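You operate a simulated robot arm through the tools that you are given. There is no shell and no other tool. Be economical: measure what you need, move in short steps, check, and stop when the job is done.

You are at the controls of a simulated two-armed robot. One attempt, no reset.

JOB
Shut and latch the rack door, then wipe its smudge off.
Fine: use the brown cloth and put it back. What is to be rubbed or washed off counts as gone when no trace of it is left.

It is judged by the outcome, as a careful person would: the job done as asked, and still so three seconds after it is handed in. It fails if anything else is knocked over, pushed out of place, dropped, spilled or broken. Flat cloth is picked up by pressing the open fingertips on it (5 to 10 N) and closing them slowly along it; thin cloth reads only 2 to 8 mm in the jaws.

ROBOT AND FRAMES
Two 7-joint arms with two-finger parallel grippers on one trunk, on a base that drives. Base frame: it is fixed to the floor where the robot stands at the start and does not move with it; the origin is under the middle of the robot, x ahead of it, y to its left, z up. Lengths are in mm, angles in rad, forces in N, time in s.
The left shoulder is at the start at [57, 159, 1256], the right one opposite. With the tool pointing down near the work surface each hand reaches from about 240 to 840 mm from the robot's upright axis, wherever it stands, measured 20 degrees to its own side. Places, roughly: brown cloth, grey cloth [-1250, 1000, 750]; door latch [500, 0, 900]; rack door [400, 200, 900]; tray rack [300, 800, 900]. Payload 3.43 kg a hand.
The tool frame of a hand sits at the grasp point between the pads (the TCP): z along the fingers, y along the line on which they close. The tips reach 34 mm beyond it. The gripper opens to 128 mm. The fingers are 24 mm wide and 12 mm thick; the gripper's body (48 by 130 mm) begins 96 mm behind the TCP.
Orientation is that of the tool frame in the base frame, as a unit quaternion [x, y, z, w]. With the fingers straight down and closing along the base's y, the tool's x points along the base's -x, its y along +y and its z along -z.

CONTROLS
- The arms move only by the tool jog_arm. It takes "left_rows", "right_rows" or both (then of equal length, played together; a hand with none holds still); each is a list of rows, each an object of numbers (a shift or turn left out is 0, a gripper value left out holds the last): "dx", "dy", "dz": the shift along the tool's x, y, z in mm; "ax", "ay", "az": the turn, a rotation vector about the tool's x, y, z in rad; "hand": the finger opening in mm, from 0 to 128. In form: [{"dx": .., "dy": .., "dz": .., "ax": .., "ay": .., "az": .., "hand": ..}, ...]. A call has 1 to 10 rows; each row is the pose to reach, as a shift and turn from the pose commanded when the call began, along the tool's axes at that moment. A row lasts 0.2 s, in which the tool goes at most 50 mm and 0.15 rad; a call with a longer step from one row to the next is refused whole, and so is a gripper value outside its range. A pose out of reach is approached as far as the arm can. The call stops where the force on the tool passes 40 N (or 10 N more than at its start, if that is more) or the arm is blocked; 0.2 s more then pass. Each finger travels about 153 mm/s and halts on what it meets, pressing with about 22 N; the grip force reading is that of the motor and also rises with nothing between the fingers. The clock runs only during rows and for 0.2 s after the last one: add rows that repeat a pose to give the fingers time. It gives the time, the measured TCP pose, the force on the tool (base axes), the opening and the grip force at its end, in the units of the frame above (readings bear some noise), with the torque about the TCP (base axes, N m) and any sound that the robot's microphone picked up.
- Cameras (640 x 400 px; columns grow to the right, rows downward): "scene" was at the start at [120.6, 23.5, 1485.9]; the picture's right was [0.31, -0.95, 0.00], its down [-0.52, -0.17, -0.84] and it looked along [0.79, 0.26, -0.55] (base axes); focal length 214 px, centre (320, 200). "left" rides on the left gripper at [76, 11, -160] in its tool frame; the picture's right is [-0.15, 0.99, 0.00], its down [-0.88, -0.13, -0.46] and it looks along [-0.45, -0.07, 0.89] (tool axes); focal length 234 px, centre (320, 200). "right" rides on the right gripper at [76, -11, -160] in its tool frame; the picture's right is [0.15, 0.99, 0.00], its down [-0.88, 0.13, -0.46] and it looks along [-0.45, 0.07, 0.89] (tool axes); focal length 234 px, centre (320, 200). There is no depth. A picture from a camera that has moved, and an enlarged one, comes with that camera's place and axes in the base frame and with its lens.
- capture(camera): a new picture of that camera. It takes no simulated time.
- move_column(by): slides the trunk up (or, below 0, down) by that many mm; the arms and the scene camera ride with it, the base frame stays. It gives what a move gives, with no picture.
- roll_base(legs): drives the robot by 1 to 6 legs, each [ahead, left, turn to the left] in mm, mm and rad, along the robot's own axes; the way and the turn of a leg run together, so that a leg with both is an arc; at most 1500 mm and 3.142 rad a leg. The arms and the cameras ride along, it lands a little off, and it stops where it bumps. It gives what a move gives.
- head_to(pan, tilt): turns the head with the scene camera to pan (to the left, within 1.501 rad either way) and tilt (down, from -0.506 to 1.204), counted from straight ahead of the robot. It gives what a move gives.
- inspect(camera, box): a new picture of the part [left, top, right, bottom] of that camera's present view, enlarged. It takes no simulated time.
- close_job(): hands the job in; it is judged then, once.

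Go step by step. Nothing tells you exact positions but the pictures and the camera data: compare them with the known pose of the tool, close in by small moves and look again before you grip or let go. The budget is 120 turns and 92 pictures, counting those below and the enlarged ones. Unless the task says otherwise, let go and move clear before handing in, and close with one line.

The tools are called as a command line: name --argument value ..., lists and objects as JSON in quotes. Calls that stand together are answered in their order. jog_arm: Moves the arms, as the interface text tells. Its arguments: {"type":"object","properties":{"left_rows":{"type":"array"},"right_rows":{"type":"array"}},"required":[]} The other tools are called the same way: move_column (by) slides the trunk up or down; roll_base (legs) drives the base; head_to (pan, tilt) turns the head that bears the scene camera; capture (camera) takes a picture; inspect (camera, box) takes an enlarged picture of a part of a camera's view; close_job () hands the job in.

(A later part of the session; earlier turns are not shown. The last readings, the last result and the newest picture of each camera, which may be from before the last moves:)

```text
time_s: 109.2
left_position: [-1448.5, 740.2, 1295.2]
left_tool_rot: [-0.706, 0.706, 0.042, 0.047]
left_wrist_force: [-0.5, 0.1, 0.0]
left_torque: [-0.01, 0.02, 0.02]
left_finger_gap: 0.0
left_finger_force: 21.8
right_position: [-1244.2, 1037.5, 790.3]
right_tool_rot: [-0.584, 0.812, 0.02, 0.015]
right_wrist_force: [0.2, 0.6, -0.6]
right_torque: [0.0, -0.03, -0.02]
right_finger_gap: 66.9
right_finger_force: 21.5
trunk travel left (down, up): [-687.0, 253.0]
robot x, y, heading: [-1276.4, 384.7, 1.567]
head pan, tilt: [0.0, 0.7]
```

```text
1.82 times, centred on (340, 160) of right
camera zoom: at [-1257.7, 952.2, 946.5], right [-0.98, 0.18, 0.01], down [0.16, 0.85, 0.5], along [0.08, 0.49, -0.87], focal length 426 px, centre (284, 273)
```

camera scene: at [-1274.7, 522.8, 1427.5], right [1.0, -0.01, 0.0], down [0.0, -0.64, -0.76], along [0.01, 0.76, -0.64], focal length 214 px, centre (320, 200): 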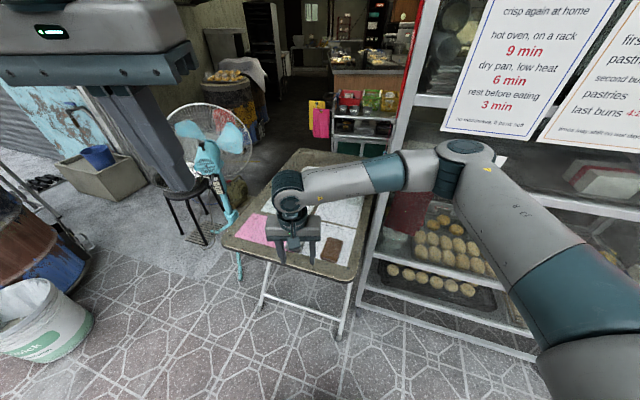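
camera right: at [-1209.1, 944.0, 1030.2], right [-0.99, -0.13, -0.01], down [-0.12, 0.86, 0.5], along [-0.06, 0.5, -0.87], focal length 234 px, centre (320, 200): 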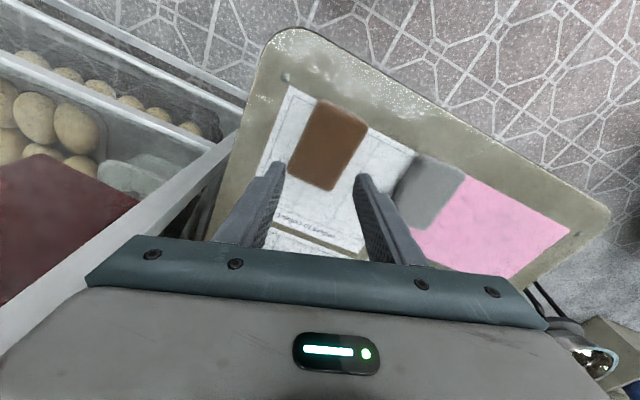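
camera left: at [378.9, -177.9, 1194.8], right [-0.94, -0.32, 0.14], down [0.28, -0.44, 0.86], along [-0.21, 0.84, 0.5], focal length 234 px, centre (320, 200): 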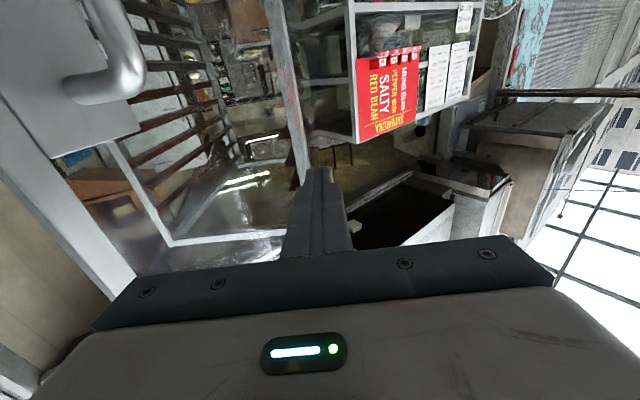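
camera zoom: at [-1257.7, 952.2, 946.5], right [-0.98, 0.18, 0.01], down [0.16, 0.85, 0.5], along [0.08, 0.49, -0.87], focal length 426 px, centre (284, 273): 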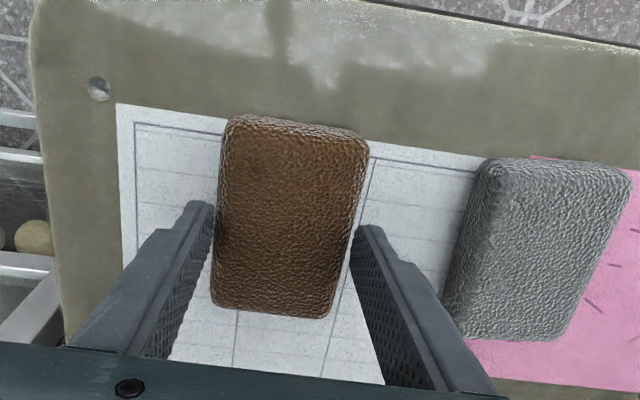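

Gripped at 66.9 mm with 21.5 N, and the pad's face should protrude slightly beyond the tips, which is good for wiping. Lifting to check.

jog_arm --right_rows '[{"dz": -10}, {"dz": -25}, {"dz": -50}, {"dz": -90}, {"dz": -120}]'

inspect --camera "right" --box '[200, 50, 480, 270]'

inspect --camera "scene" --box '[240, 150, 420, 290]'

```text
time_s: 110.5
left_position: [-1448.0, 739.1, 1295.4]
left_tool_rot: [-0.706, 0.706, 0.043, 0.048]
left_wrist_force: [-0.5, 0.6, 0.3]
left_torque: [-0.01, 0.0, 0.0]
left_finger_gap: 0.1
left_finger_force: 22.0
right_position: [-1244.9, 1031.0, 911.1]
right_tool_rot: [-0.584, 0.811, 0.02, 0.015]
right_wrist_force: [-0.3, 0.1, -1.1]
right_torque: [-0.02, -0.01, 0.0]
right_finger_gap: 67.0
right_finger_force: 21.3
trunk travel left (down, up): [-687.0, 253.0]
robot x, y, heading: [-1275.7, 383.8, 1.563]
head pan, tilt: [0.0, 0.7]
```

```text
1.82 times, centred on (340, 160) of right
camera zoom: at [-1257.2, 946.4, 1067.9], right [-0.98, 0.18, 0.01], down [0.16, 0.85, 0.5], along [0.08, 0.49, -0.87], focal length 426 px, centre (284, 273)
```

zoom: 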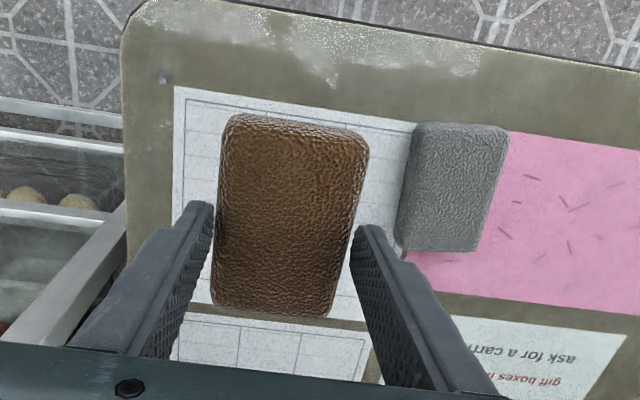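

```text
2.86 times, centred on (330, 220) of scene
camera zoom: at [-1274.7, 522.5, 1427.5], right [1.0, -0.01, 0.0], down [0.0, -0.64, -0.76], along [0.01, 0.76, -0.64], focal length 613 px, centre (291, 143)
```

zoom: 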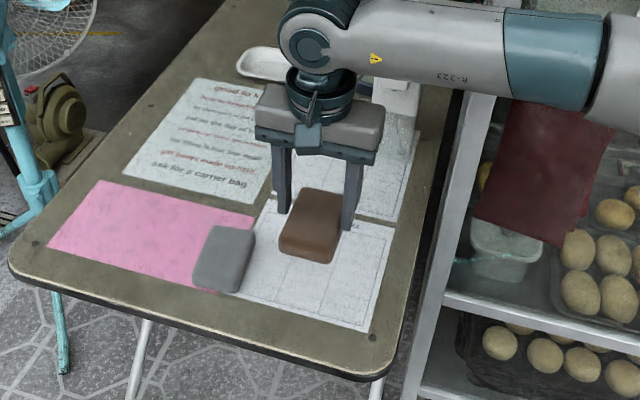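

The pad is held securely. I'll tuck it in, raise the trunk a bit and drive back the same way to the front of the closed door.

jog_arm --right_rows '[{"dx": 35}, {"dx": 70}, {"dx": 105}, {"dx": 140}, {"dx": 160}]'

roll_base --legs '[[-600, 0, 0], [0, 0, 0.325], [-900, 0, 0], [0, -1400, 0], [0, -441, 0]]'

head_to --pan 0.0 --tilt 0.55

capture --camera "scene"

```text
time_s: 111.7
left_position: [-1447.4, 738.6, 1294.9]
left_tool_rot: [0.706, -0.705, -0.043, -0.047]
left_wrist_force: [-0.2, 0.1, 0.7]
left_torque: [-0.03, -0.01, 0.03]
left_finger_gap: 0.0
left_finger_force: 21.8
right_position: [-1294.6, 879.1, 901.9]
right_tool_rot: [-0.584, 0.812, 0.02, 0.016]
right_wrist_force: [-0.2, 0.3, 0.2]
right_torque: [0.02, -0.01, 0.0]
right_finger_gap: 67.2
right_finger_force: 22.0
trunk travel left (down, up): [-687.0, 253.0]
robot x, y, heading: [-1276.6, 386.5, 1.569]
head pan, tilt: [0.0, 0.7]
```

```text
time_s: 129.4
left_position: [490.8, -202.1, 1295.1]
left_tool_rot: [0.812, -0.581, -0.049, -0.04]
left_wrist_force: [-0.2, 0.3, -0.3]
left_torque: [0.03, 0.03, 0.01]
left_finger_gap: 0.1
left_finger_force: 21.7
right_position: [591.2, -20.7, 902.6]
right_tool_rot: [0.708, -0.705, -0.023, -0.011]
right_wrist_force: [0.0, 0.1, -0.7]
right_torque: [0.0, 0.02, 0.0]
right_finger_gap: 67.0
right_finger_force: 21.8
trunk travel left (down, up): [-687.0, 253.0]
robot x, y, heading: [766.6, -482.2, 1.896]
head pan, tilt: [0.0, 0.7]
```

```text
time_s: 130.1
left_position: [491.1, -201.4, 1295.5]
left_tool_rot: [0.812, -0.58, -0.05, -0.04]
left_wrist_force: [0.7, 0.8, 0.6]
left_torque: [-0.02, 0.0, 0.02]
left_finger_gap: 0.3
left_finger_force: 22.0
right_position: [591.7, -20.5, 902.9]
right_tool_rot: [0.709, -0.705, -0.022, -0.012]
right_wrist_force: [0.1, -0.1, -0.5]
right_torque: [-0.04, 0.05, -0.01]
right_finger_gap: 67.2
right_finger_force: 22.0
trunk travel left (down, up): [-687.0, 253.0]
robot x, y, heading: [767.2, -483.3, 1.894]
head pan, tilt: [0.0, 0.55]
```

```text
30 pictures are left
camera scene: at [724.7, -347.0, 1440.6], right [0.95, 0.32, 0.0], down [0.17, -0.5, -0.85], along [-0.27, 0.81, -0.52], focal length 214 px, centre (320, 200)
```

scene: 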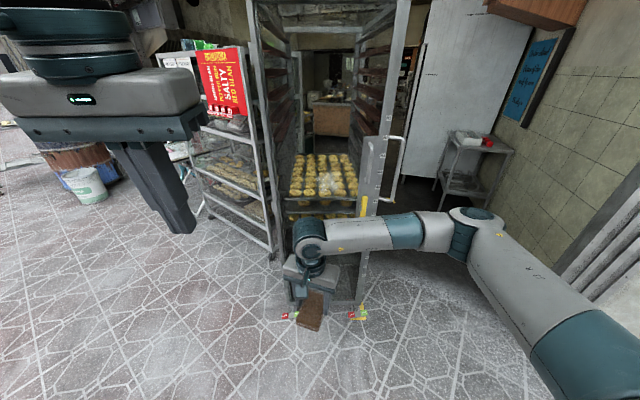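

The door is shut with the lever vertical. I'll turn the right hand to face the door while looking at the smudge.

jog_arm --right_rows '[{"az": -0.1}, {"az": -0.2}, {"az": -0.305}]'

jog_arm --right_rows '[{"ay": -0.15}, {"ay": -0.3}, {"ay": -0.45}, {"ay": -0.6}, {"ay": -0.75}, {"ay": -0.9}, {"ay": -1.05}, {"ay": -1.2}, {"ay": -1.35}, {"ay": -1.5}]'

inspect --camera "scene" --box '[230, 110, 410, 320]'

```text
time_s: 130.9
left_position: [491.1, -202.0, 1295.0]
left_tool_rot: [0.812, -0.58, -0.05, -0.039]
left_wrist_force: [-1.4, 0.4, 0.3]
left_torque: [0.01, 0.05, -0.02]
left_finger_gap: 0.2
left_finger_force: 21.6
right_position: [591.5, -21.2, 901.8]
right_tool_rot: [0.808, -0.588, -0.022, -0.015]
right_wrist_force: [0.1, 1.3, 0.1]
right_torque: [0.05, -0.01, -0.03]
right_finger_gap: 67.2
right_finger_force: 21.5
trunk travel left (down, up): [-687.0, 253.0]
robot x, y, heading: [766.1, -482.5, 1.898]
head pan, tilt: [0.0, 0.55]
```

```text
time_s: 133.1
left_position: [492.4, -199.9, 1294.8]
left_tool_rot: [0.811, -0.582, -0.05, -0.039]
left_wrist_force: [0.0, 0.8, 0.4]
left_torque: [0.01, 0.0, 0.02]
left_finger_gap: 0.2
left_finger_force: 21.8
right_position: [533.1, 33.9, 938.5]
right_tool_rot: [0.585, -0.428, -0.557, -0.407]
right_wrist_force: [0.6, 0.7, -0.7]
right_torque: [0.01, 0.01, -0.01]
right_finger_gap: 66.6
right_finger_force: 22.1
right hand out of reach, approached as far as the arm can: row 9, 10
trunk travel left (down, up): [-687.0, 253.0]
robot x, y, heading: [767.8, -480.1, 1.895]
head pan, tilt: [0.0, 0.55]
```

```text
1.90 times, centred on (320, 215) of scene
camera zoom: at [724.2, -345.4, 1440.4], right [0.95, 0.32, 0.0], down [0.17, -0.5, -0.85], along [-0.27, 0.81, -0.52], focal length 408 px, centre (320, 171)
```

zoom: 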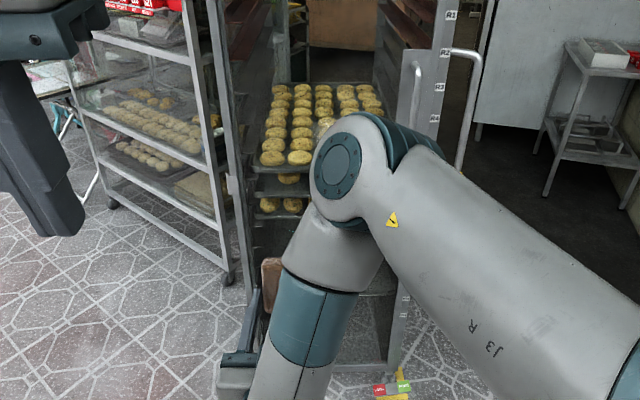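

The elbow folds forward when the hand is close in, so I'll work at longer reach. I'll extend the hand toward the door while keeping the base back.

jog_arm --right_rows '[{"dz": 35, "dx": -10, "ay": -0.07}, {"dz": 70, "dx": -20, "ay": -0.07}, {"dz": 105, "dx": -35, "ay": -0.07}, {"dz": 140, "dx": -50, "ay": -0.07}, {"dz": 175, "dx": -65, "ay": -0.07}, {"dz": 200, "dx": -80, "ay": -0.07}, {"dz": 200, "dx": -90, "ay": -0.07}]'

capture --camera "scene"

capture --camera "right"

```text
time_s: 134.7
left_position: [491.0, -202.3, 1296.0]
left_tool_rot: [0.812, -0.58, -0.051, -0.039]
left_wrist_force: [-0.7, 1.5, 0.2]
left_torque: [0.01, -0.01, -0.01]
left_finger_gap: 0.0
left_finger_force: 22.4
right_position: [471.5, 223.9, 1024.6]
right_tool_rot: [-0.557, 0.407, 0.585, 0.427]
right_wrist_force: [0.1, -0.9, -0.7]
right_torque: [-0.03, 0.01, 0.01]
right_finger_gap: 66.9
right_finger_force: 21.8
right hand out of reach, approached as far as the arm can: row 1
trunk travel left (down, up): [-687.0, 253.0]
robot x, y, heading: [768.8, -482.5, 1.897]
head pan, tilt: [0.0, 0.55]
```

```text
28 pictures are left
camera scene: at [724.4, -347.3, 1440.6], right [0.95, 0.32, 0.0], down [0.17, -0.5, -0.85], along [-0.27, 0.81, -0.52], focal length 214 px, centre (320, 200)
```

scene: 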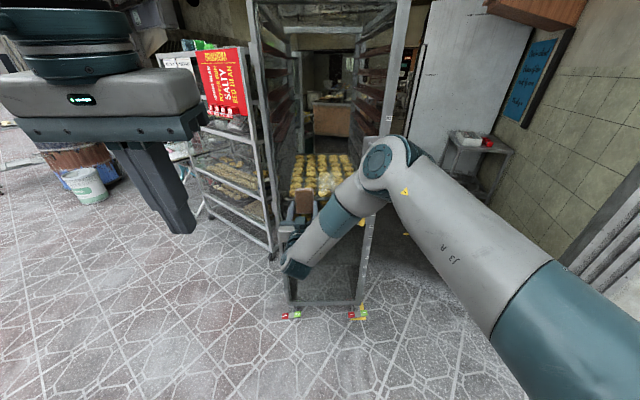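

```text
27 pictures are left
camera right: at [530.7, 78.5, 942.6], right [-0.94, -0.3, -0.15], down [0.03, -0.51, 0.86], along [-0.33, 0.81, 0.49], focal length 234 px, centre (320, 200)
```

right: 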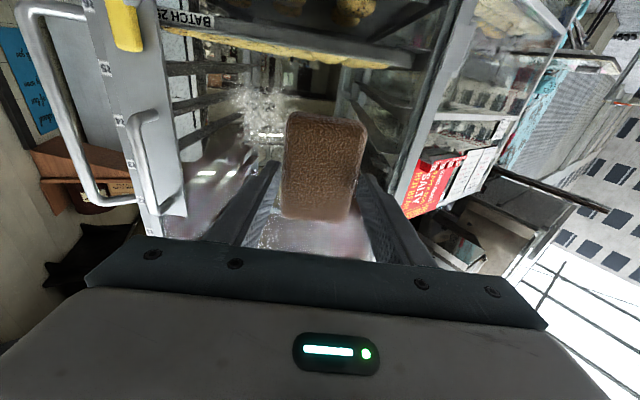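

The smudge shows just right of the pad, around (495,440,1035) on the glass. I'll shift the base right about 92 mm and ahead 110 mm, then make contact with the arm.

roll_base --legs '[[0, -92, 0], [105, 0, 0]]'

capture --camera "right"

inspect --camera "scene" --box '[230, 110, 410, 290]'

```text
time_s: 136.6
left_position: [548.3, -73.0, 1295.1]
left_tool_rot: [0.811, -0.582, -0.05, -0.041]
left_wrist_force: [0.5, -0.2, -0.3]
left_torque: [0.01, -0.01, 0.0]
left_finger_gap: 0.0
left_finger_force: 22.2
right_position: [529.1, 353.2, 1027.2]
right_tool_rot: [-0.556, 0.407, 0.586, 0.427]
right_wrist_force: [-0.2, 0.0, 0.4]
right_torque: [-0.02, -0.04, -0.05]
right_finger_gap: 67.1
right_finger_force: 22.0
trunk travel left (down, up): [-687.0, 253.0]
robot x, y, heading: [822.0, -353.2, 1.887]
head pan, tilt: [0.0, 0.55]
```

```text
26 pictures are left
camera right: at [587.3, 207.0, 942.8], right [-0.94, -0.29, -0.14], down [0.03, -0.51, 0.86], along [-0.33, 0.81, 0.49], focal length 234 px, centre (320, 200)
```

right: 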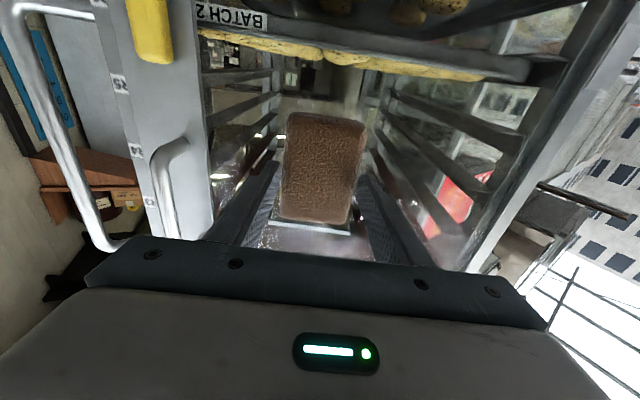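

```text
2.22 times, centred on (320, 200) of scene
camera zoom: at [780.4, -219.1, 1440.7], right [0.95, 0.31, 0.0], down [0.16, -0.5, -0.85], along [-0.27, 0.81, -0.52], focal length 477 px, centre (320, 200)
```

zoom: 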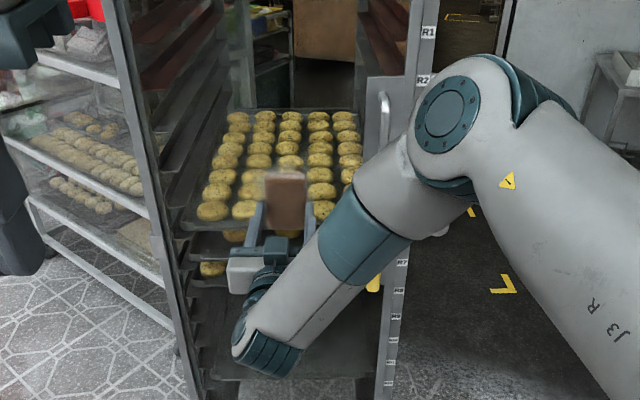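

The pad now covers the smudge in view. I'll advance with the arm until it touches the glass.

jog_arm --right_rows '[{"dz": 12}, {"dz": 24}, {"dz": 32}, {"dz": 38}, {"dz": 42}]'

jog_arm --right_rows '[{"dz": 3}, {"dz": 6}]'

```text
time_s: 137.8
left_position: [548.1, -74.9, 1295.9]
left_tool_rot: [0.811, -0.582, -0.05, -0.041]
left_wrist_force: [-0.6, -0.1, -0.5]
left_torque: [0.01, -0.03, -0.02]
left_finger_gap: 0.1
left_finger_force: 22.0
right_position: [515.6, 390.1, 1026.8]
right_tool_rot: [-0.557, 0.407, 0.584, 0.427]
right_wrist_force: [6.8, -12.2, -3.8]
right_torque: [-0.01, 0.04, 0.24]
right_finger_gap: 67.2
right_finger_force: 22.2
trunk travel left (down, up): [-687.0, 253.0]
robot x, y, heading: [822.0, -353.1, 1.891]
head pan, tilt: [0.0, 0.55]
```

```text
time_s: 138.3
left_position: [548.6, -75.9, 1296.5]
left_tool_rot: [0.811, -0.581, -0.052, -0.041]
left_wrist_force: [-0.6, 0.9, -1.0]
left_torque: [-0.05, -0.05, 0.0]
left_finger_gap: 0.1
left_finger_force: 21.8
right_position: [515.3, 395.4, 1029.1]
right_tool_rot: [-0.556, 0.407, 0.585, 0.427]
right_wrist_force: [12.0, -24.1, -5.0]
right_torque: [-0.13, -0.02, -0.14]
right_finger_gap: 67.5
right_finger_force: 22.1
trunk travel left (down, up): [-687.0, 253.0]
robot x, y, heading: [823.3, -350.2, 1.886]
head pan, tilt: [0.0, 0.55]
```

Good contact on the glass. I'll ease the pressure slightly and wipe in horizontal strokes.

jog_arm --right_rows '[{"dz": -3, "dy": 10}, {"dz": -3, "dy": 30}, {"dz": -3, "dy": 50}, {"dz": -3, "dy": 30}, {"dz": -3, "dy": 10}, {"dz": -3, "dy": -10}, {"dz": -3, "dy": -30}, {"dz": -3, "dy": -50}, {"dz": -3, "dy": -25}, {"dz": -3, "dy": 0}]'

capture --camera "right"

```text
time_s: 140.6
left_position: [546.0, -72.3, 1295.0]
left_tool_rot: [0.811, -0.581, -0.049, -0.04]
left_wrist_force: [0.3, 0.1, 0.1]
left_torque: [0.0, 0.02, 0.0]
left_finger_gap: 0.1
left_finger_force: 21.9
right_position: [515.1, 395.7, 1027.7]
right_tool_rot: [-0.557, 0.407, 0.585, 0.427]
right_wrist_force: [-0.6, 0.0, -0.4]
right_torque: [-0.02, -0.03, 0.01]
right_finger_gap: 67.4
right_finger_force: 22.4
right hand out of reach, approached as far as the arm can: row 7, 8, 9
trunk travel left (down, up): [-687.0, 253.0]
robot x, y, heading: [816.3, -353.3, 1.888]
head pan, tilt: [0.0, 0.55]
```

```text
24 pictures are left
camera right: at [573.1, 249.8, 944.3], right [-0.94, -0.29, -0.15], down [0.03, -0.51, 0.86], along [-0.33, 0.81, 0.49], focal length 234 px, centre (320, 200)
```

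right: 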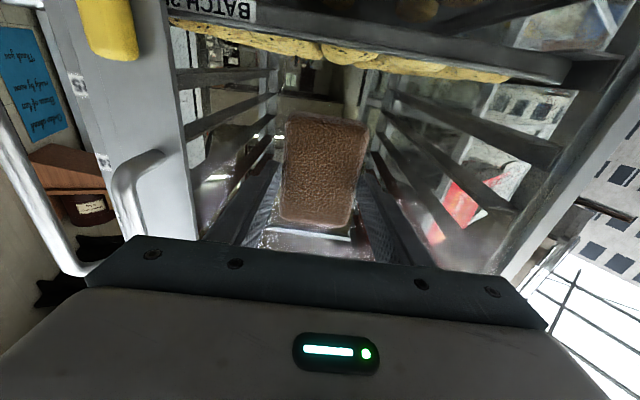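

Contact was lost during the strokes and the rightward moves hit a reach limit. I'll back off and move aside to see what's left of the smudge.

jog_arm --right_rows '[{"dz": -20}, {"dz": -45}, {"dz": -60}]'

roll_base --legs '[[0, 110, 0]]'

inspect --camera "scene" --box '[230, 110, 410, 290]'

inspect --camera "right" --box '[120, 20, 440, 240]'

```text
time_s: 141.3
left_position: [547.3, -73.1, 1295.0]
left_tool_rot: [0.811, -0.582, -0.049, -0.04]
left_wrist_force: [-0.1, -0.1, 0.4]
left_torque: [0.01, 0.01, 0.0]
left_finger_gap: 0.2
left_finger_force: 22.0
right_position: [534.0, 337.4, 1025.1]
right_tool_rot: [-0.556, 0.406, 0.586, 0.427]
right_wrist_force: [-0.1, -0.5, -0.9]
right_torque: [0.02, 0.01, -0.01]
right_finger_gap: 67.3
right_finger_force: 22.4
trunk travel left (down, up): [-687.0, 253.0]
robot x, y, heading: [821.7, -353.2, 1.892]
head pan, tilt: [0.0, 0.55]
```

```text
time_s: 142.6
left_position: [443.8, -107.5, 1296.3]
left_tool_rot: [0.811, -0.581, -0.05, -0.04]
left_wrist_force: [-0.5, 0.0, 0.6]
left_torque: [-0.03, -0.01, 0.0]
left_finger_gap: 0.2
left_finger_force: 22.3
right_position: [429.0, 303.4, 1025.4]
right_tool_rot: [-0.556, 0.407, 0.585, 0.427]
right_wrist_force: [0.4, 0.2, -0.3]
right_torque: [-0.03, 0.02, -0.02]
right_finger_gap: 67.1
right_finger_force: 21.5
trunk travel left (down, up): [-687.0, 253.0]
robot x, y, heading: [716.3, -388.1, 1.892]
head pan, tilt: [0.0, 0.55]
```

```text
2.22 times, centred on (320, 200) of scene
camera zoom: at [675.4, -253.4, 1440.6], right [0.95, 0.31, 0.0], down [0.16, -0.5, -0.85], along [-0.27, 0.81, -0.52], focal length 477 px, centre (320, 200)
```

zoom: 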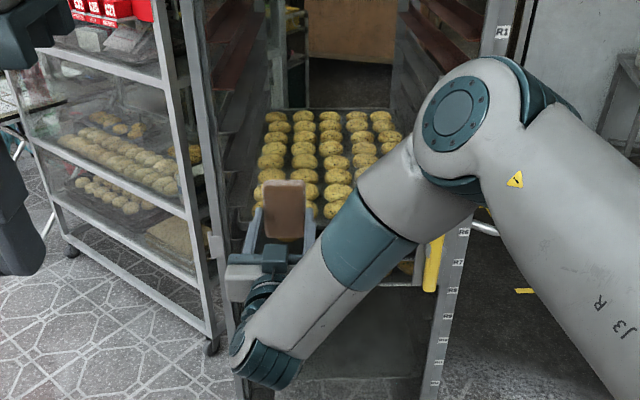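

```text
1.82 times, centred on (280, 130) of right
camera zoom: at [487.3, 158.0, 942.0], right [-0.94, -0.29, -0.15], down [0.03, -0.51, 0.86], along [-0.33, 0.81, 0.49], focal length 426 px, centre (393, 327)
```

zoom: 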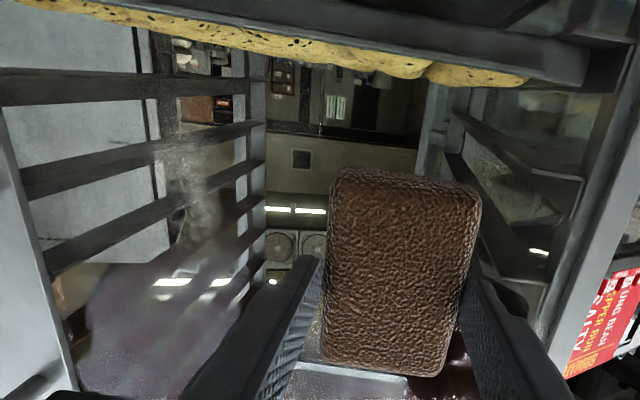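

Most of the smudge is gone; a streak remains around (500–535, 446, z 980–1065), to the right of where I wiped. I'll reposition about 45 mm further right and press again.

roll_base --legs '[[0, -150, 0]]'

jog_arm --right_rows '[{"dz": 20}, {"dz": 40}, {"dz": 50}, {"dz": 56}, {"dz": 60}]'

```text
time_s: 143.9
left_position: [582.8, -61.3, 1294.6]
left_tool_rot: [0.811, -0.582, -0.049, -0.041]
left_wrist_force: [-1.0, -1.2, -0.5]
left_torque: [0.0, -0.01, -0.02]
left_finger_gap: 0.0
left_finger_force: 21.8
right_position: [568.6, 350.5, 1025.1]
right_tool_rot: [-0.557, 0.407, 0.584, 0.428]
right_wrist_force: [-1.0, -0.1, -0.3]
right_torque: [-0.01, -0.01, -0.02]
right_finger_gap: 67.2
right_finger_force: 21.6
trunk travel left (down, up): [-687.0, 253.0]
robot x, y, heading: [861.3, -344.7, 1.891]
head pan, tilt: [0.0, 0.55]
```

```text
time_s: 145.1
left_position: [584.5, -60.5, 1295.8]
left_tool_rot: [0.811, -0.582, -0.049, -0.04]
left_wrist_force: [0.2, 0.2, -0.7]
left_torque: [0.0, 0.02, 0.01]
left_finger_gap: 0.0
left_finger_force: 22.3
right_position: [552.3, 408.0, 1028.1]
right_tool_rot: [-0.557, 0.406, 0.586, 0.426]
right_wrist_force: [0.3, 0.9, -0.6]
right_torque: [0.02, -0.03, 0.03]
right_finger_gap: 67.2
right_finger_force: 21.8
trunk travel left (down, up): [-687.0, 253.0]
robot x, y, heading: [860.8, -340.2, 1.892]
head pan, tilt: [0.0, 0.55]
```

jog_arm --right_rows '[{"dz": 3}, {"dz": 6}, {"dz": 9}]'

```text
time_s: 145.9
left_position: [585.6, -64.5, 1295.9]
left_tool_rot: [0.811, -0.581, -0.051, -0.041]
left_wrist_force: [-0.5, 0.1, -0.5]
left_torque: [0.01, -0.01, 0.02]
left_finger_gap: 0.1
left_finger_force: 22.2
right_position: [550.4, 412.5, 1028.3]
right_tool_rot: [-0.557, 0.407, 0.585, 0.426]
right_wrist_force: [12.6, -24.0, -5.6]
right_torque: [-0.12, -0.03, 0.0]
right_finger_gap: 67.6
right_finger_force: 21.9
trunk travel left (down, up): [-687.0, 253.0]
robot x, y, heading: [859.4, -341.9, 1.891]
head pan, tilt: [0.0, 0.55]
```

Contact is about 27 N. I'll wipe leftward and back with some vertical range.

jog_arm --right_rows '[{"dy": 20}, {"dy": 42}, {"dy": 64}, {"dy": 64, "dx": -18}, {"dy": 40, "dx": -22}, {"dy": 16, "dx": -22}, {"dy": 0, "dx": -10}, {"dy": 10, "dx": 12}, {"dy": 35, "dx": 25}, {"dy": 60, "dx": 25}]'

jog_arm --right_rows '[{"dy": -25}, {"dy": -50}, {"dy": -60, "dx": -20}, {"dy": -40, "dx": -30}, {"dy": -20, "dx": -30}, {"dy": 0, "dx": -30}]'

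```text
time_s: 148.1
left_position: [586.8, -64.2, 1297.6]
left_tool_rot: [0.81, -0.582, -0.051, -0.041]
left_wrist_force: [0.5, -0.1, -0.4]
left_torque: [0.01, -0.01, -0.05]
left_finger_gap: 0.0
left_finger_force: 22.1
right_position: [494.0, 397.1, 1005.9]
right_tool_rot: [-0.556, 0.407, 0.585, 0.427]
right_wrist_force: [17.2, -20.0, -0.8]
right_torque: [-0.02, 0.12, -0.21]
right_finger_gap: 67.4
right_finger_force: 22.0
trunk travel left (down, up): [-687.0, 253.0]
robot x, y, heading: [859.0, -336.9, 1.895]
head pan, tilt: [0.0, 0.55]
```

```text
time_s: 149.5
left_position: [585.9, -62.2, 1296.5]
left_tool_rot: [0.811, -0.582, -0.051, -0.042]
left_wrist_force: [0.4, -0.6, -0.1]
left_torque: [0.02, 0.0, -0.02]
left_finger_gap: 0.1
left_finger_force: 21.6
right_position: [494.8, 397.1, 1036.0]
right_tool_rot: [-0.555, 0.408, 0.585, 0.429]
right_wrist_force: [11.8, -14.1, -0.5]
right_torque: [0.0, -0.03, 0.18]
right_finger_gap: 67.3
right_finger_force: 21.9
trunk travel left (down, up): [-687.0, 253.0]
robot x, y, heading: [859.1, -337.9, 1.891]
head pan, tilt: [0.0, 0.55]
```

Contact stayed steady through the strokes. I'll back off, move aside to the left and inspect.

jog_arm --right_rows '[{"dz": -20}, {"dz": -50}, {"dz": -70}]'

roll_base --legs '[[0, 110, 0]]'

inspect --camera "right" --box '[80, 0, 400, 240]'

inspect --camera "scene" --box '[230, 110, 410, 290]'

```text
time_s: 150.3
left_position: [583.1, -60.6, 1296.0]
left_tool_rot: [0.811, -0.581, -0.05, -0.04]
left_wrist_force: [-0.3, 0.3, -0.5]
left_torque: [0.0, -0.01, -0.01]
left_finger_gap: 0.0
left_finger_force: 21.7
right_position: [512.5, 331.9, 1030.6]
right_tool_rot: [-0.557, 0.407, 0.585, 0.427]
right_wrist_force: [-0.4, 0.0, -0.9]
right_torque: [0.02, -0.03, 0.0]
right_finger_gap: 67.3
right_finger_force: 22.6
trunk travel left (down, up): [-687.0, 253.0]
robot x, y, heading: [860.8, -338.4, 1.898]
head pan, tilt: [0.0, 0.55]
```

```text
time_s: 151.5
left_position: [480.8, -94.5, 1296.2]
left_tool_rot: [0.811, -0.581, -0.05, -0.041]
left_wrist_force: [0.4, -0.2, 0.4]
left_torque: [0.01, 0.05, 0.02]
left_finger_gap: 0.0
left_finger_force: 22.1
right_position: [409.6, 298.2, 1030.3]
right_tool_rot: [-0.556, 0.407, 0.585, 0.427]
right_wrist_force: [-0.2, 0.3, 0.3]
right_torque: [0.01, 0.01, 0.01]
right_finger_gap: 67.3
right_finger_force: 21.5
trunk travel left (down, up): [-687.0, 253.0]
robot x, y, heading: [759.9, -371.1, 1.891]
head pan, tilt: [0.0, 0.55]
```

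```text
1.67 times, centred on (240, 120) of right
camera zoom: at [468.1, 151.2, 947.1], right [-0.94, -0.29, -0.15], down [0.03, -0.51, 0.86], along [-0.33, 0.81, 0.49], focal length 390 px, centre (453, 333)
```

zoom: 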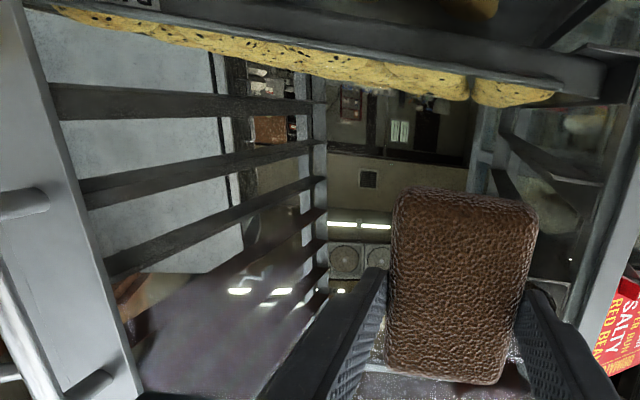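

```text
2.22 times, centred on (320, 200) of scene
camera zoom: at [713.9, -240.7, 1440.6], right [0.95, 0.32, 0.0], down [0.16, -0.5, -0.85], along [-0.27, 0.81, -0.52], focal length 477 px, centre (320, 200)
```

zoom: 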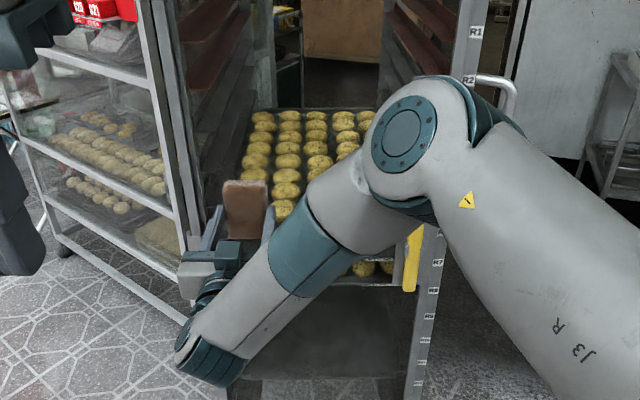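

The streak appears gone. I'll back away, turn the hand down, and check the whole pane unobstructed before returning the cloth.

roll_base --legs '[[-330, 0, 0]]'

jog_arm --right_rows '[{"ay": 0.15}, {"ay": 0.3}, {"ay": 0.45}, {"ay": 0.6}, {"ay": 0.75}, {"ay": 0.9}, {"ay": 1.05}, {"ay": 1.2}, {"ay": 1.35}, {"ay": 1.5}]'

inspect --camera "scene" --box '[220, 60, 430, 300]'

```text
time_s: 153.7
left_position: [582.7, -404.7, 1295.2]
left_tool_rot: [0.812, -0.581, -0.049, -0.04]
left_wrist_force: [-0.6, -0.2, 0.3]
left_torque: [-0.02, -0.02, 0.01]
left_finger_gap: 0.0
left_finger_force: 22.2
right_position: [512.9, -11.8, 1029.6]
right_tool_rot: [-0.557, 0.407, 0.585, 0.427]
right_wrist_force: [-0.4, -0.1, -0.5]
right_torque: [-0.02, -0.03, 0.0]
right_finger_gap: 67.0
right_finger_force: 22.1
trunk travel left (down, up): [-687.0, 253.0]
robot x, y, heading: [861.4, -685.6, 1.889]
head pan, tilt: [0.0, 0.55]
```

```text
time_s: 155.9
left_position: [582.1, -404.4, 1296.6]
left_tool_rot: [0.812, -0.581, -0.049, -0.04]
left_wrist_force: [-0.3, 0.6, -0.6]
left_torque: [-0.02, -0.01, 0.01]
left_finger_gap: 0.1
left_finger_force: 22.4
right_position: [512.3, -12.2, 1030.3]
right_tool_rot: [0.807, -0.588, -0.047, -0.035]
right_wrist_force: [0.3, -0.4, -1.2]
right_torque: [0.0, -0.04, -0.02]
right_finger_gap: 67.2
right_finger_force: 22.2
trunk travel left (down, up): [-687.0, 253.0]
robot x, y, heading: [854.3, -681.4, 1.891]
head pan, tilt: [0.0, 0.55]
```

```text
1.67 times, centred on (325, 180) of scene
camera zoom: at [814.8, -549.8, 1440.6], right [0.95, 0.32, 0.0], down [0.17, -0.5, -0.85], along [-0.27, 0.81, -0.52], focal length 358 px, centre (312, 233)
```

zoom: 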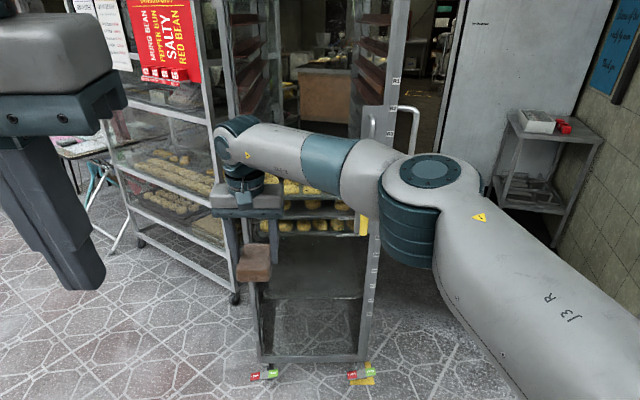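

My forearm blocks the pane. Raising the trunk will let me see under it.

move_column --by 245

head_to --pan 0.0 --tilt 0.65

inspect --camera "scene" --box '[250, 100, 390, 260]'

```text
time_s: 158.4
left_position: [584.5, -403.3, 1539.9]
left_tool_rot: [0.812, -0.581, -0.049, -0.04]
left_wrist_force: [-0.1, -0.5, 1.0]
left_torque: [-0.03, -0.02, 0.0]
left_finger_gap: 0.1
left_finger_force: 22.4
right_position: [511.8, -11.0, 1275.3]
right_tool_rot: [0.806, -0.588, -0.048, -0.035]
right_wrist_force: [0.2, 0.2, 0.6]
right_torque: [0.02, -0.02, 0.01]
right_finger_gap: 67.0
right_finger_force: 21.4
trunk travel left (down, up): [-932.0, 8.0]
robot x, y, heading: [859.6, -686.3, 1.896]
head pan, tilt: [0.0, 0.55]
```

```text
time_s: 159.1
left_position: [584.3, -404.7, 1540.5]
left_tool_rot: [0.811, -0.582, -0.05, -0.04]
left_wrist_force: [-0.2, 0.8, -0.7]
left_torque: [0.02, -0.01, -0.02]
left_finger_gap: 0.0
left_finger_force: 22.0
right_position: [513.0, -12.0, 1274.7]
right_tool_rot: [0.806, -0.589, -0.048, -0.036]
right_wrist_force: [-0.6, 0.1, 0.5]
right_torque: [-0.03, 0.0, 0.02]
right_finger_gap: 67.2
right_finger_force: 22.1
trunk travel left (down, up): [-932.0, 8.0]
robot x, y, heading: [860.8, -683.7, 1.892]
head pan, tilt: [0.0, 0.649]
```

```text
2.50 times, centred on (320, 180) of scene
camera zoom: at [817.0, -552.6, 1676.8], right [0.95, 0.32, 0.0], down [0.19, -0.57, -0.8], along [-0.25, 0.76, -0.6], focal length 536 px, centre (320, 250)
```

zoom: 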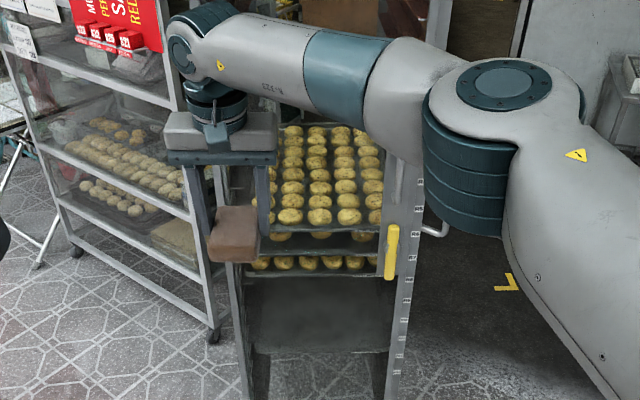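

The pane where the smudge was (around the buns in this view) looks clean. I'll zoom in once more to be sure.

inspect --camera "scene" --box '[295, 125, 355, 185]'

```text
6.67 times, centred on (325, 155) of scene
camera zoom: at [817.0, -552.6, 1676.8], right [0.95, 0.32, 0.0], down [0.19, -0.57, -0.8], along [-0.25, 0.76, -0.6], focal length 1430 px, centre (287, 500)
```

zoom: 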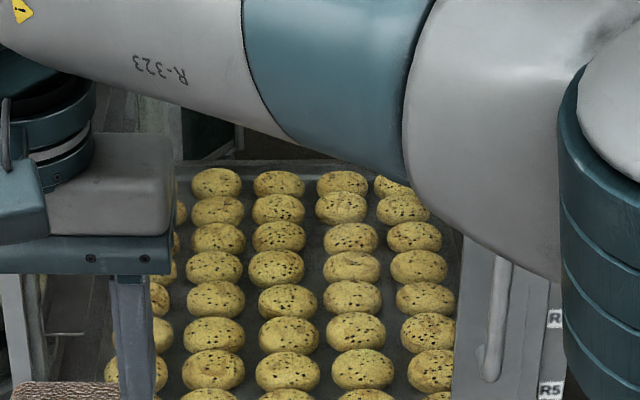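

It looks clean, though two buns look slightly softer. I'll start the trip back and check from another angle, since any haze on the glass would shift relative to the buns.

roll_base --legs '[[0, 420, 0]]'

head_to --pan -0.3 --tilt 0.6

capture --camera "scene"

```text
time_s: 161.7
left_position: [188.9, -536.1, 1540.3]
left_tool_rot: [0.812, -0.581, -0.05, -0.04]
left_wrist_force: [-0.3, 0.1, -0.7]
left_torque: [0.0, 0.04, -0.01]
left_finger_gap: 0.0
left_finger_force: 21.8
right_position: [116.7, -144.0, 1275.8]
right_tool_rot: [0.807, -0.588, -0.049, -0.035]
right_wrist_force: [0.0, 0.3, -0.8]
right_torque: [-0.01, 0.0, -0.01]
right_finger_gap: 67.0
right_finger_force: 22.6
trunk travel left (down, up): [-932.0, 8.0]
robot x, y, heading: [463.6, -817.4, 1.896]
head pan, tilt: [0.0, 0.649]
```

```text
time_s: 162.4
left_position: [185.5, -537.6, 1540.7]
left_tool_rot: [0.812, -0.58, -0.05, -0.04]
left_wrist_force: [-0.3, 0.5, -0.9]
left_torque: [0.0, 0.0, 0.0]
left_finger_gap: 0.0
left_finger_force: 21.9
right_position: [114.5, -144.9, 1275.6]
right_tool_rot: [0.806, -0.589, -0.048, -0.036]
right_wrist_force: [0.2, 1.0, -0.3]
right_torque: [0.0, -0.03, -0.03]
right_finger_gap: 67.0
right_finger_force: 21.7
trunk travel left (down, up): [-932.0, 8.0]
robot x, y, heading: [464.5, -816.0, 1.899]
head pan, tilt: [-0.3, 0.6]
```

```text
16 pictures are left
camera scene: at [445.5, -679.3, 1681.1], right [1.0, 0.02, 0.0], down [0.01, -0.56, -0.82], along [-0.02, 0.82, -0.57], focal length 214 px, centre (320, 200)
```

scene: 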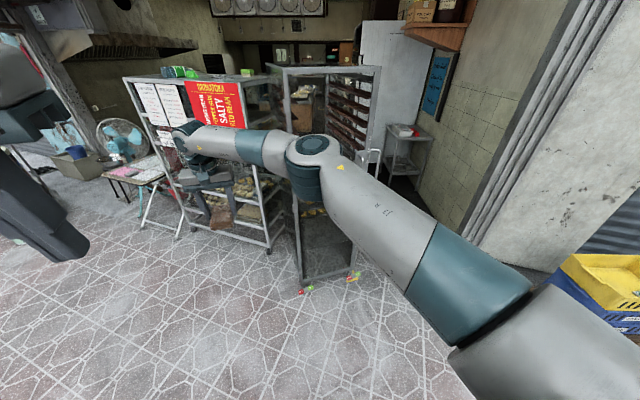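

My arm blocks the view here. I'll turn the base right so the door falls in the gap to my left, and look again.

roll_base --legs '[[0, 0, -1.2]]'

head_to --pan 0.9 --tilt 0.4

capture --camera "scene"

```text
time_s: 165.8
left_position: [617.2, -454.8, 1541.0]
left_tool_rot: [-0.35, 0.935, 0.019, 0.061]
left_wrist_force: [0.0, 0.4, 0.4]
left_torque: [0.05, -0.02, -0.01]
left_finger_gap: 0.1
left_finger_force: 21.9
right_position: [952.5, -241.7, 1274.4]
right_tool_rot: [-0.341, 0.938, 0.02, 0.056]
right_wrist_force: [0.5, -1.1, -0.9]
right_torque: [-0.03, 0.0, -0.02]
right_finger_gap: 67.0
right_finger_force: 21.8
trunk travel left (down, up): [-932.0, 8.0]
robot x, y, heading: [462.7, -817.2, 0.711]
head pan, tilt: [-0.3, 0.6]
```

```text
time_s: 167.2
left_position: [616.4, -455.5, 1541.4]
left_tool_rot: [-0.35, 0.935, 0.019, 0.061]
left_wrist_force: [0.0, -0.3, -0.2]
left_torque: [-0.02, -0.01, 0.0]
left_finger_gap: 0.0
left_finger_force: 22.0
right_position: [953.2, -241.6, 1275.6]
right_tool_rot: [-0.341, 0.938, 0.02, 0.056]
right_wrist_force: [-0.1, 0.5, -0.2]
right_torque: [-0.03, 0.02, 0.01]
right_finger_gap: 66.8
right_finger_force: 21.9
trunk travel left (down, up): [-932.0, 8.0]
robot x, y, heading: [460.2, -814.6, 0.707]
head pan, tilt: [0.901, 0.4]
```

```text
15 pictures are left
camera scene: at [499.1, -689.7, 1699.3], right [1.0, 0.04, 0.0], down [0.01, -0.39, -0.92], along [-0.03, 0.92, -0.39], focal length 214 px, centre (320, 200)
```

scene: 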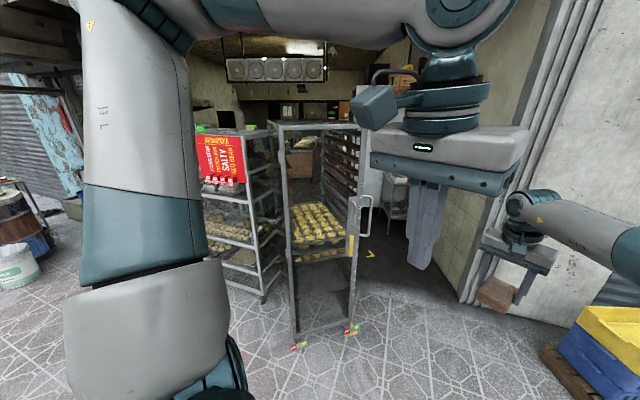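

Now I have a full view of the closed door. Zooming into the pane.

inspect --camera "scene" --box '[275, 180, 375, 280]'

inspect --camera "scene" --box '[270, 270, 380, 360]'

```text
4.00 times, centred on (325, 230) of scene
camera zoom: at [499.1, -689.7, 1699.3], right [1.0, 0.04, 0.0], down [0.01, -0.39, -0.92], along [-0.03, 0.92, -0.39], focal length 858 px, centre (300, 80)
```

zoom: 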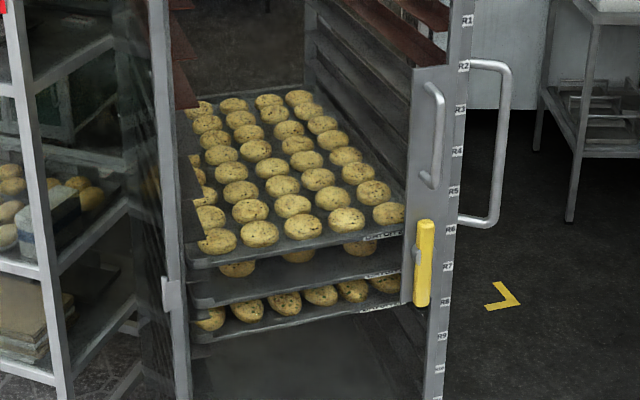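

```text
4.44 times, centred on (325, 315) of scene
camera zoom: at [499.1, -689.7, 1699.3], right [1.0, 0.04, 0.0], down [0.01, -0.39, -0.92], along [-0.03, 0.92, -0.39], focal length 953 px, centre (298, -311)
```

zoom: 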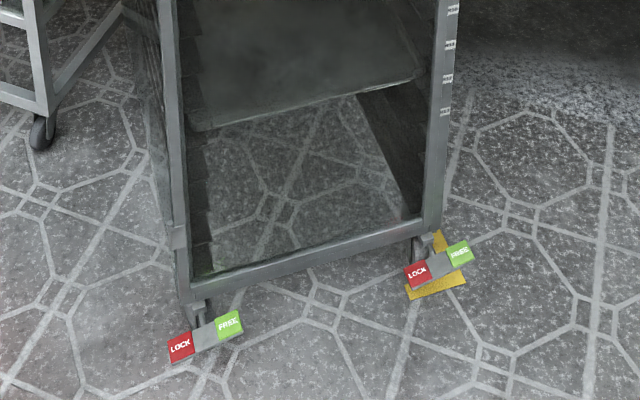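

The pane is spotless, the lever vertical, and the rack still on its floor mark. Now I'll take the cloth back to the table.

roll_base --legs '[[0, 0, 0.858], [0, 1400, 0], [0, 337, 0], [1000, 0, 0]]'

head_to --pan 0.0 --tilt 0.7

capture --camera "scene"

```text
time_s: 182.9
left_position: [-1432.2, 533.4, 1540.9]
left_tool_rot: [0.709, -0.702, -0.043, -0.047]
left_wrist_force: [-0.5, 0.0, 0.0]
left_torque: [0.0, -0.02, -0.01]
left_finger_gap: 0.0
left_finger_force: 20.9
right_position: [-1376.3, 930.3, 1274.5]
right_tool_rot: [-0.703, 0.709, 0.043, 0.042]
right_wrist_force: [0.2, 0.4, -0.2]
right_torque: [0.05, 0.05, -0.01]
right_finger_gap: 67.2
right_finger_force: 22.3
trunk travel left (down, up): [-932.0, 8.0]
robot x, y, heading: [-1262.9, 182.8, 1.571]
head pan, tilt: [0.901, 0.4]
```

```text
time_s: 184.1
left_position: [-1432.6, 534.5, 1540.8]
left_tool_rot: [0.709, -0.702, -0.043, -0.048]
left_wrist_force: [-0.6, 0.6, 0.4]
left_torque: [0.02, -0.03, 0.0]
left_finger_gap: 0.0
left_finger_force: 22.2
right_position: [-1376.7, 931.0, 1275.2]
right_tool_rot: [-0.703, 0.709, 0.043, 0.043]
right_wrist_force: [0.1, -0.4, -0.1]
right_torque: [-0.04, -0.01, 0.01]
right_finger_gap: 67.1
right_finger_force: 22.1
trunk travel left (down, up): [-932.0, 8.0]
robot x, y, heading: [-1256.4, 182.9, 1.577]
head pan, tilt: [0.0, 0.7]
```

```text
12 pictures are left
camera scene: at [-1256.7, 320.0, 1672.5], right [1.0, 0.0, 0.0], down [0.0, -0.64, -0.77], along [0.0, 0.77, -0.64], focal length 214 px, centre (320, 200)
```

scene: 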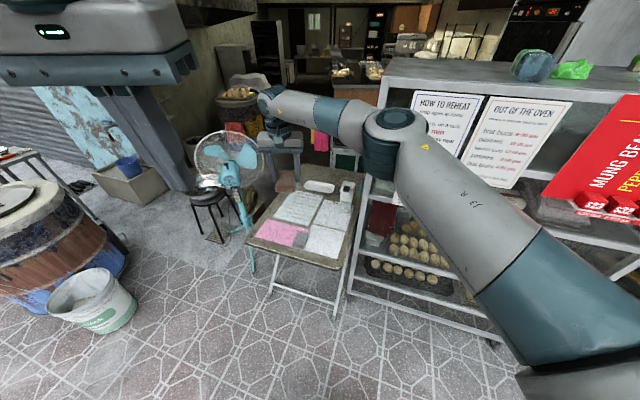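

I'll bring the hand in line (level and shifted right), then move the base up and lower the trunk.

jog_arm --right_rows '[{"ay": 0.07, "dx": 20, "dy": -35}, {"ay": 0.07, "dx": 40, "dy": -70}, {"ay": 0.07, "dx": 60, "dy": -105}, {"ay": 0.07, "dx": 80, "dy": -135}, {"ay": 0.07, "dx": 100, "dy": -150}]'

roll_base --legs '[[195, 15, 0]]'

move_column --by -245

jog_arm --right_rows '[{"az": 0.1}, {"az": 0.2}, {"az": 0.31}]'

```text
time_s: 185.3
left_position: [-1429.9, 534.9, 1541.3]
left_tool_rot: [0.709, -0.703, -0.044, -0.048]
left_wrist_force: [0.1, 0.2, -0.3]
left_torque: [0.02, 0.04, 0.02]
left_finger_gap: 0.0
left_finger_force: 22.3
right_position: [-1225.2, 829.5, 1262.1]
right_tool_rot: [-0.703, 0.711, 0.018, 0.017]
right_wrist_force: [0.0, -0.2, -0.1]
right_torque: [0.01, 0.0, 0.0]
right_finger_gap: 67.0
right_finger_force: 21.8
trunk travel left (down, up): [-932.0, 8.0]
robot x, y, heading: [-1255.7, 187.5, 1.572]
head pan, tilt: [0.0, 0.7]
```

```text
time_s: 186.9
left_position: [-1446.3, 723.4, 1542.2]
left_tool_rot: [0.709, -0.703, -0.044, -0.05]
left_wrist_force: [0.2, -0.7, 0.6]
left_torque: [0.06, 0.02, 0.0]
left_finger_gap: 0.0
left_finger_force: 21.5
right_position: [-1242.4, 1020.2, 1264.3]
right_tool_rot: [-0.703, 0.71, 0.019, 0.019]
right_wrist_force: [-0.1, 0.0, -0.6]
right_torque: [0.02, 0.01, 0.02]
right_finger_gap: 67.3
right_finger_force: 22.6
trunk travel left (down, up): [-932.0, 8.0]
robot x, y, heading: [-1272.2, 377.8, 1.574]
head pan, tilt: [0.0, 0.7]
```

```text
time_s: 189.4
left_position: [-1446.7, 729.6, 1295.4]
left_tool_rot: [0.709, -0.702, -0.043, -0.048]
left_wrist_force: [0.2, -0.6, 0.1]
left_torque: [0.0, -0.01, 0.0]
left_finger_gap: 0.0
left_finger_force: 21.9
right_position: [-1243.0, 1022.5, 1016.8]
right_tool_rot: [-0.704, 0.71, 0.018, 0.017]
right_wrist_force: [0.8, -0.7, 0.1]
right_torque: [-0.02, 0.0, -0.01]
right_finger_gap: 67.0
right_finger_force: 21.9
trunk travel left (down, up): [-687.0, 253.0]
robot x, y, heading: [-1272.4, 375.6, 1.579]
head pan, tilt: [0.0, 0.7]
```

```text
time_s: 190.2
left_position: [-1447.4, 728.2, 1294.8]
left_tool_rot: [0.708, -0.703, -0.043, -0.048]
left_wrist_force: [-0.1, -0.6, 0.5]
left_torque: [0.0, 0.01, 0.0]
left_finger_gap: 0.0
left_finger_force: 22.0
right_position: [-1243.3, 1023.3, 1017.9]
right_tool_rot: [-0.585, 0.811, 0.021, 0.015]
right_wrist_force: [0.5, 0.2, -0.1]
right_torque: [0.01, 0.0, 0.0]
right_finger_gap: 67.1
right_finger_force: 22.3
trunk travel left (down, up): [-687.0, 253.0]
robot x, y, heading: [-1274.3, 381.0, 1.577]
head pan, tilt: [0.0, 0.7]
```

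The hand's orientation matches the pick. I'll align over the cloth's original spot, descend most of the way and look.

jog_arm --right_rows '[{"dx": -5, "dy": -14}, {"dx": -5, "dy": -14, "dz": 40}, {"dx": -5, "dy": -14, "dz": 80}, {"dx": -5, "dy": -14, "dz": 120}, {"dx": -5, "dy": -14, "dz": 160}, {"dx": -5, "dy": -14, "dz": 185}, {"dx": -5, "dy": -14, "dz": 205}]'

inspect --camera "scene" --box '[240, 170, 400, 290]'

inspect --camera "right" --box '[200, 50, 480, 270]'

```text
time_s: 191.8
left_position: [-1447.1, 728.5, 1295.2]
left_tool_rot: [0.708, -0.703, -0.043, -0.047]
left_wrist_force: [0.9, 0.3, 0.1]
left_torque: [0.02, 0.02, 0.0]
left_finger_gap: 0.4
left_finger_force: 21.5
right_position: [-1226.8, 1034.5, 812.1]
right_tool_rot: [-0.585, 0.81, 0.02, 0.015]
right_wrist_force: [0.6, 0.9, -1.5]
right_torque: [-0.02, 0.01, -0.02]
right_finger_gap: 67.2
right_finger_force: 21.4
trunk travel left (down, up): [-687.0, 253.0]
robot x, y, heading: [-1274.8, 375.4, 1.574]
head pan, tilt: [0.0, 0.7]
```

```text
3.33 times, centred on (320, 230) of scene
camera zoom: at [-1271.9, 513.6, 1427.5], right [1.0, 0.0, 0.0], down [0.0, -0.64, -0.76], along [0.0, 0.76, -0.64], focal length 715 px, centre (320, 100)
```

zoom: 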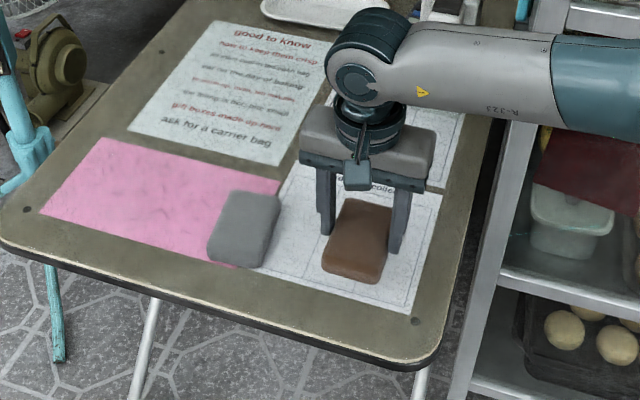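

```text
1.82 times, centred on (340, 160) of right
camera zoom: at [-1241.3, 949.7, 968.0], right [-0.99, 0.17, 0.01], down [0.15, 0.85, 0.5], along [0.08, 0.49, -0.87], focal length 426 px, centre (284, 273)
```

zoom: 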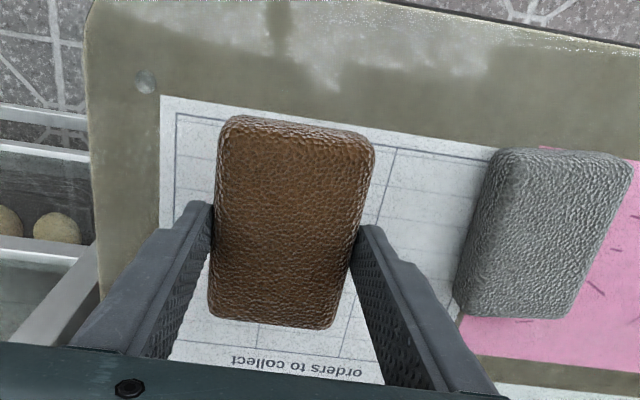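

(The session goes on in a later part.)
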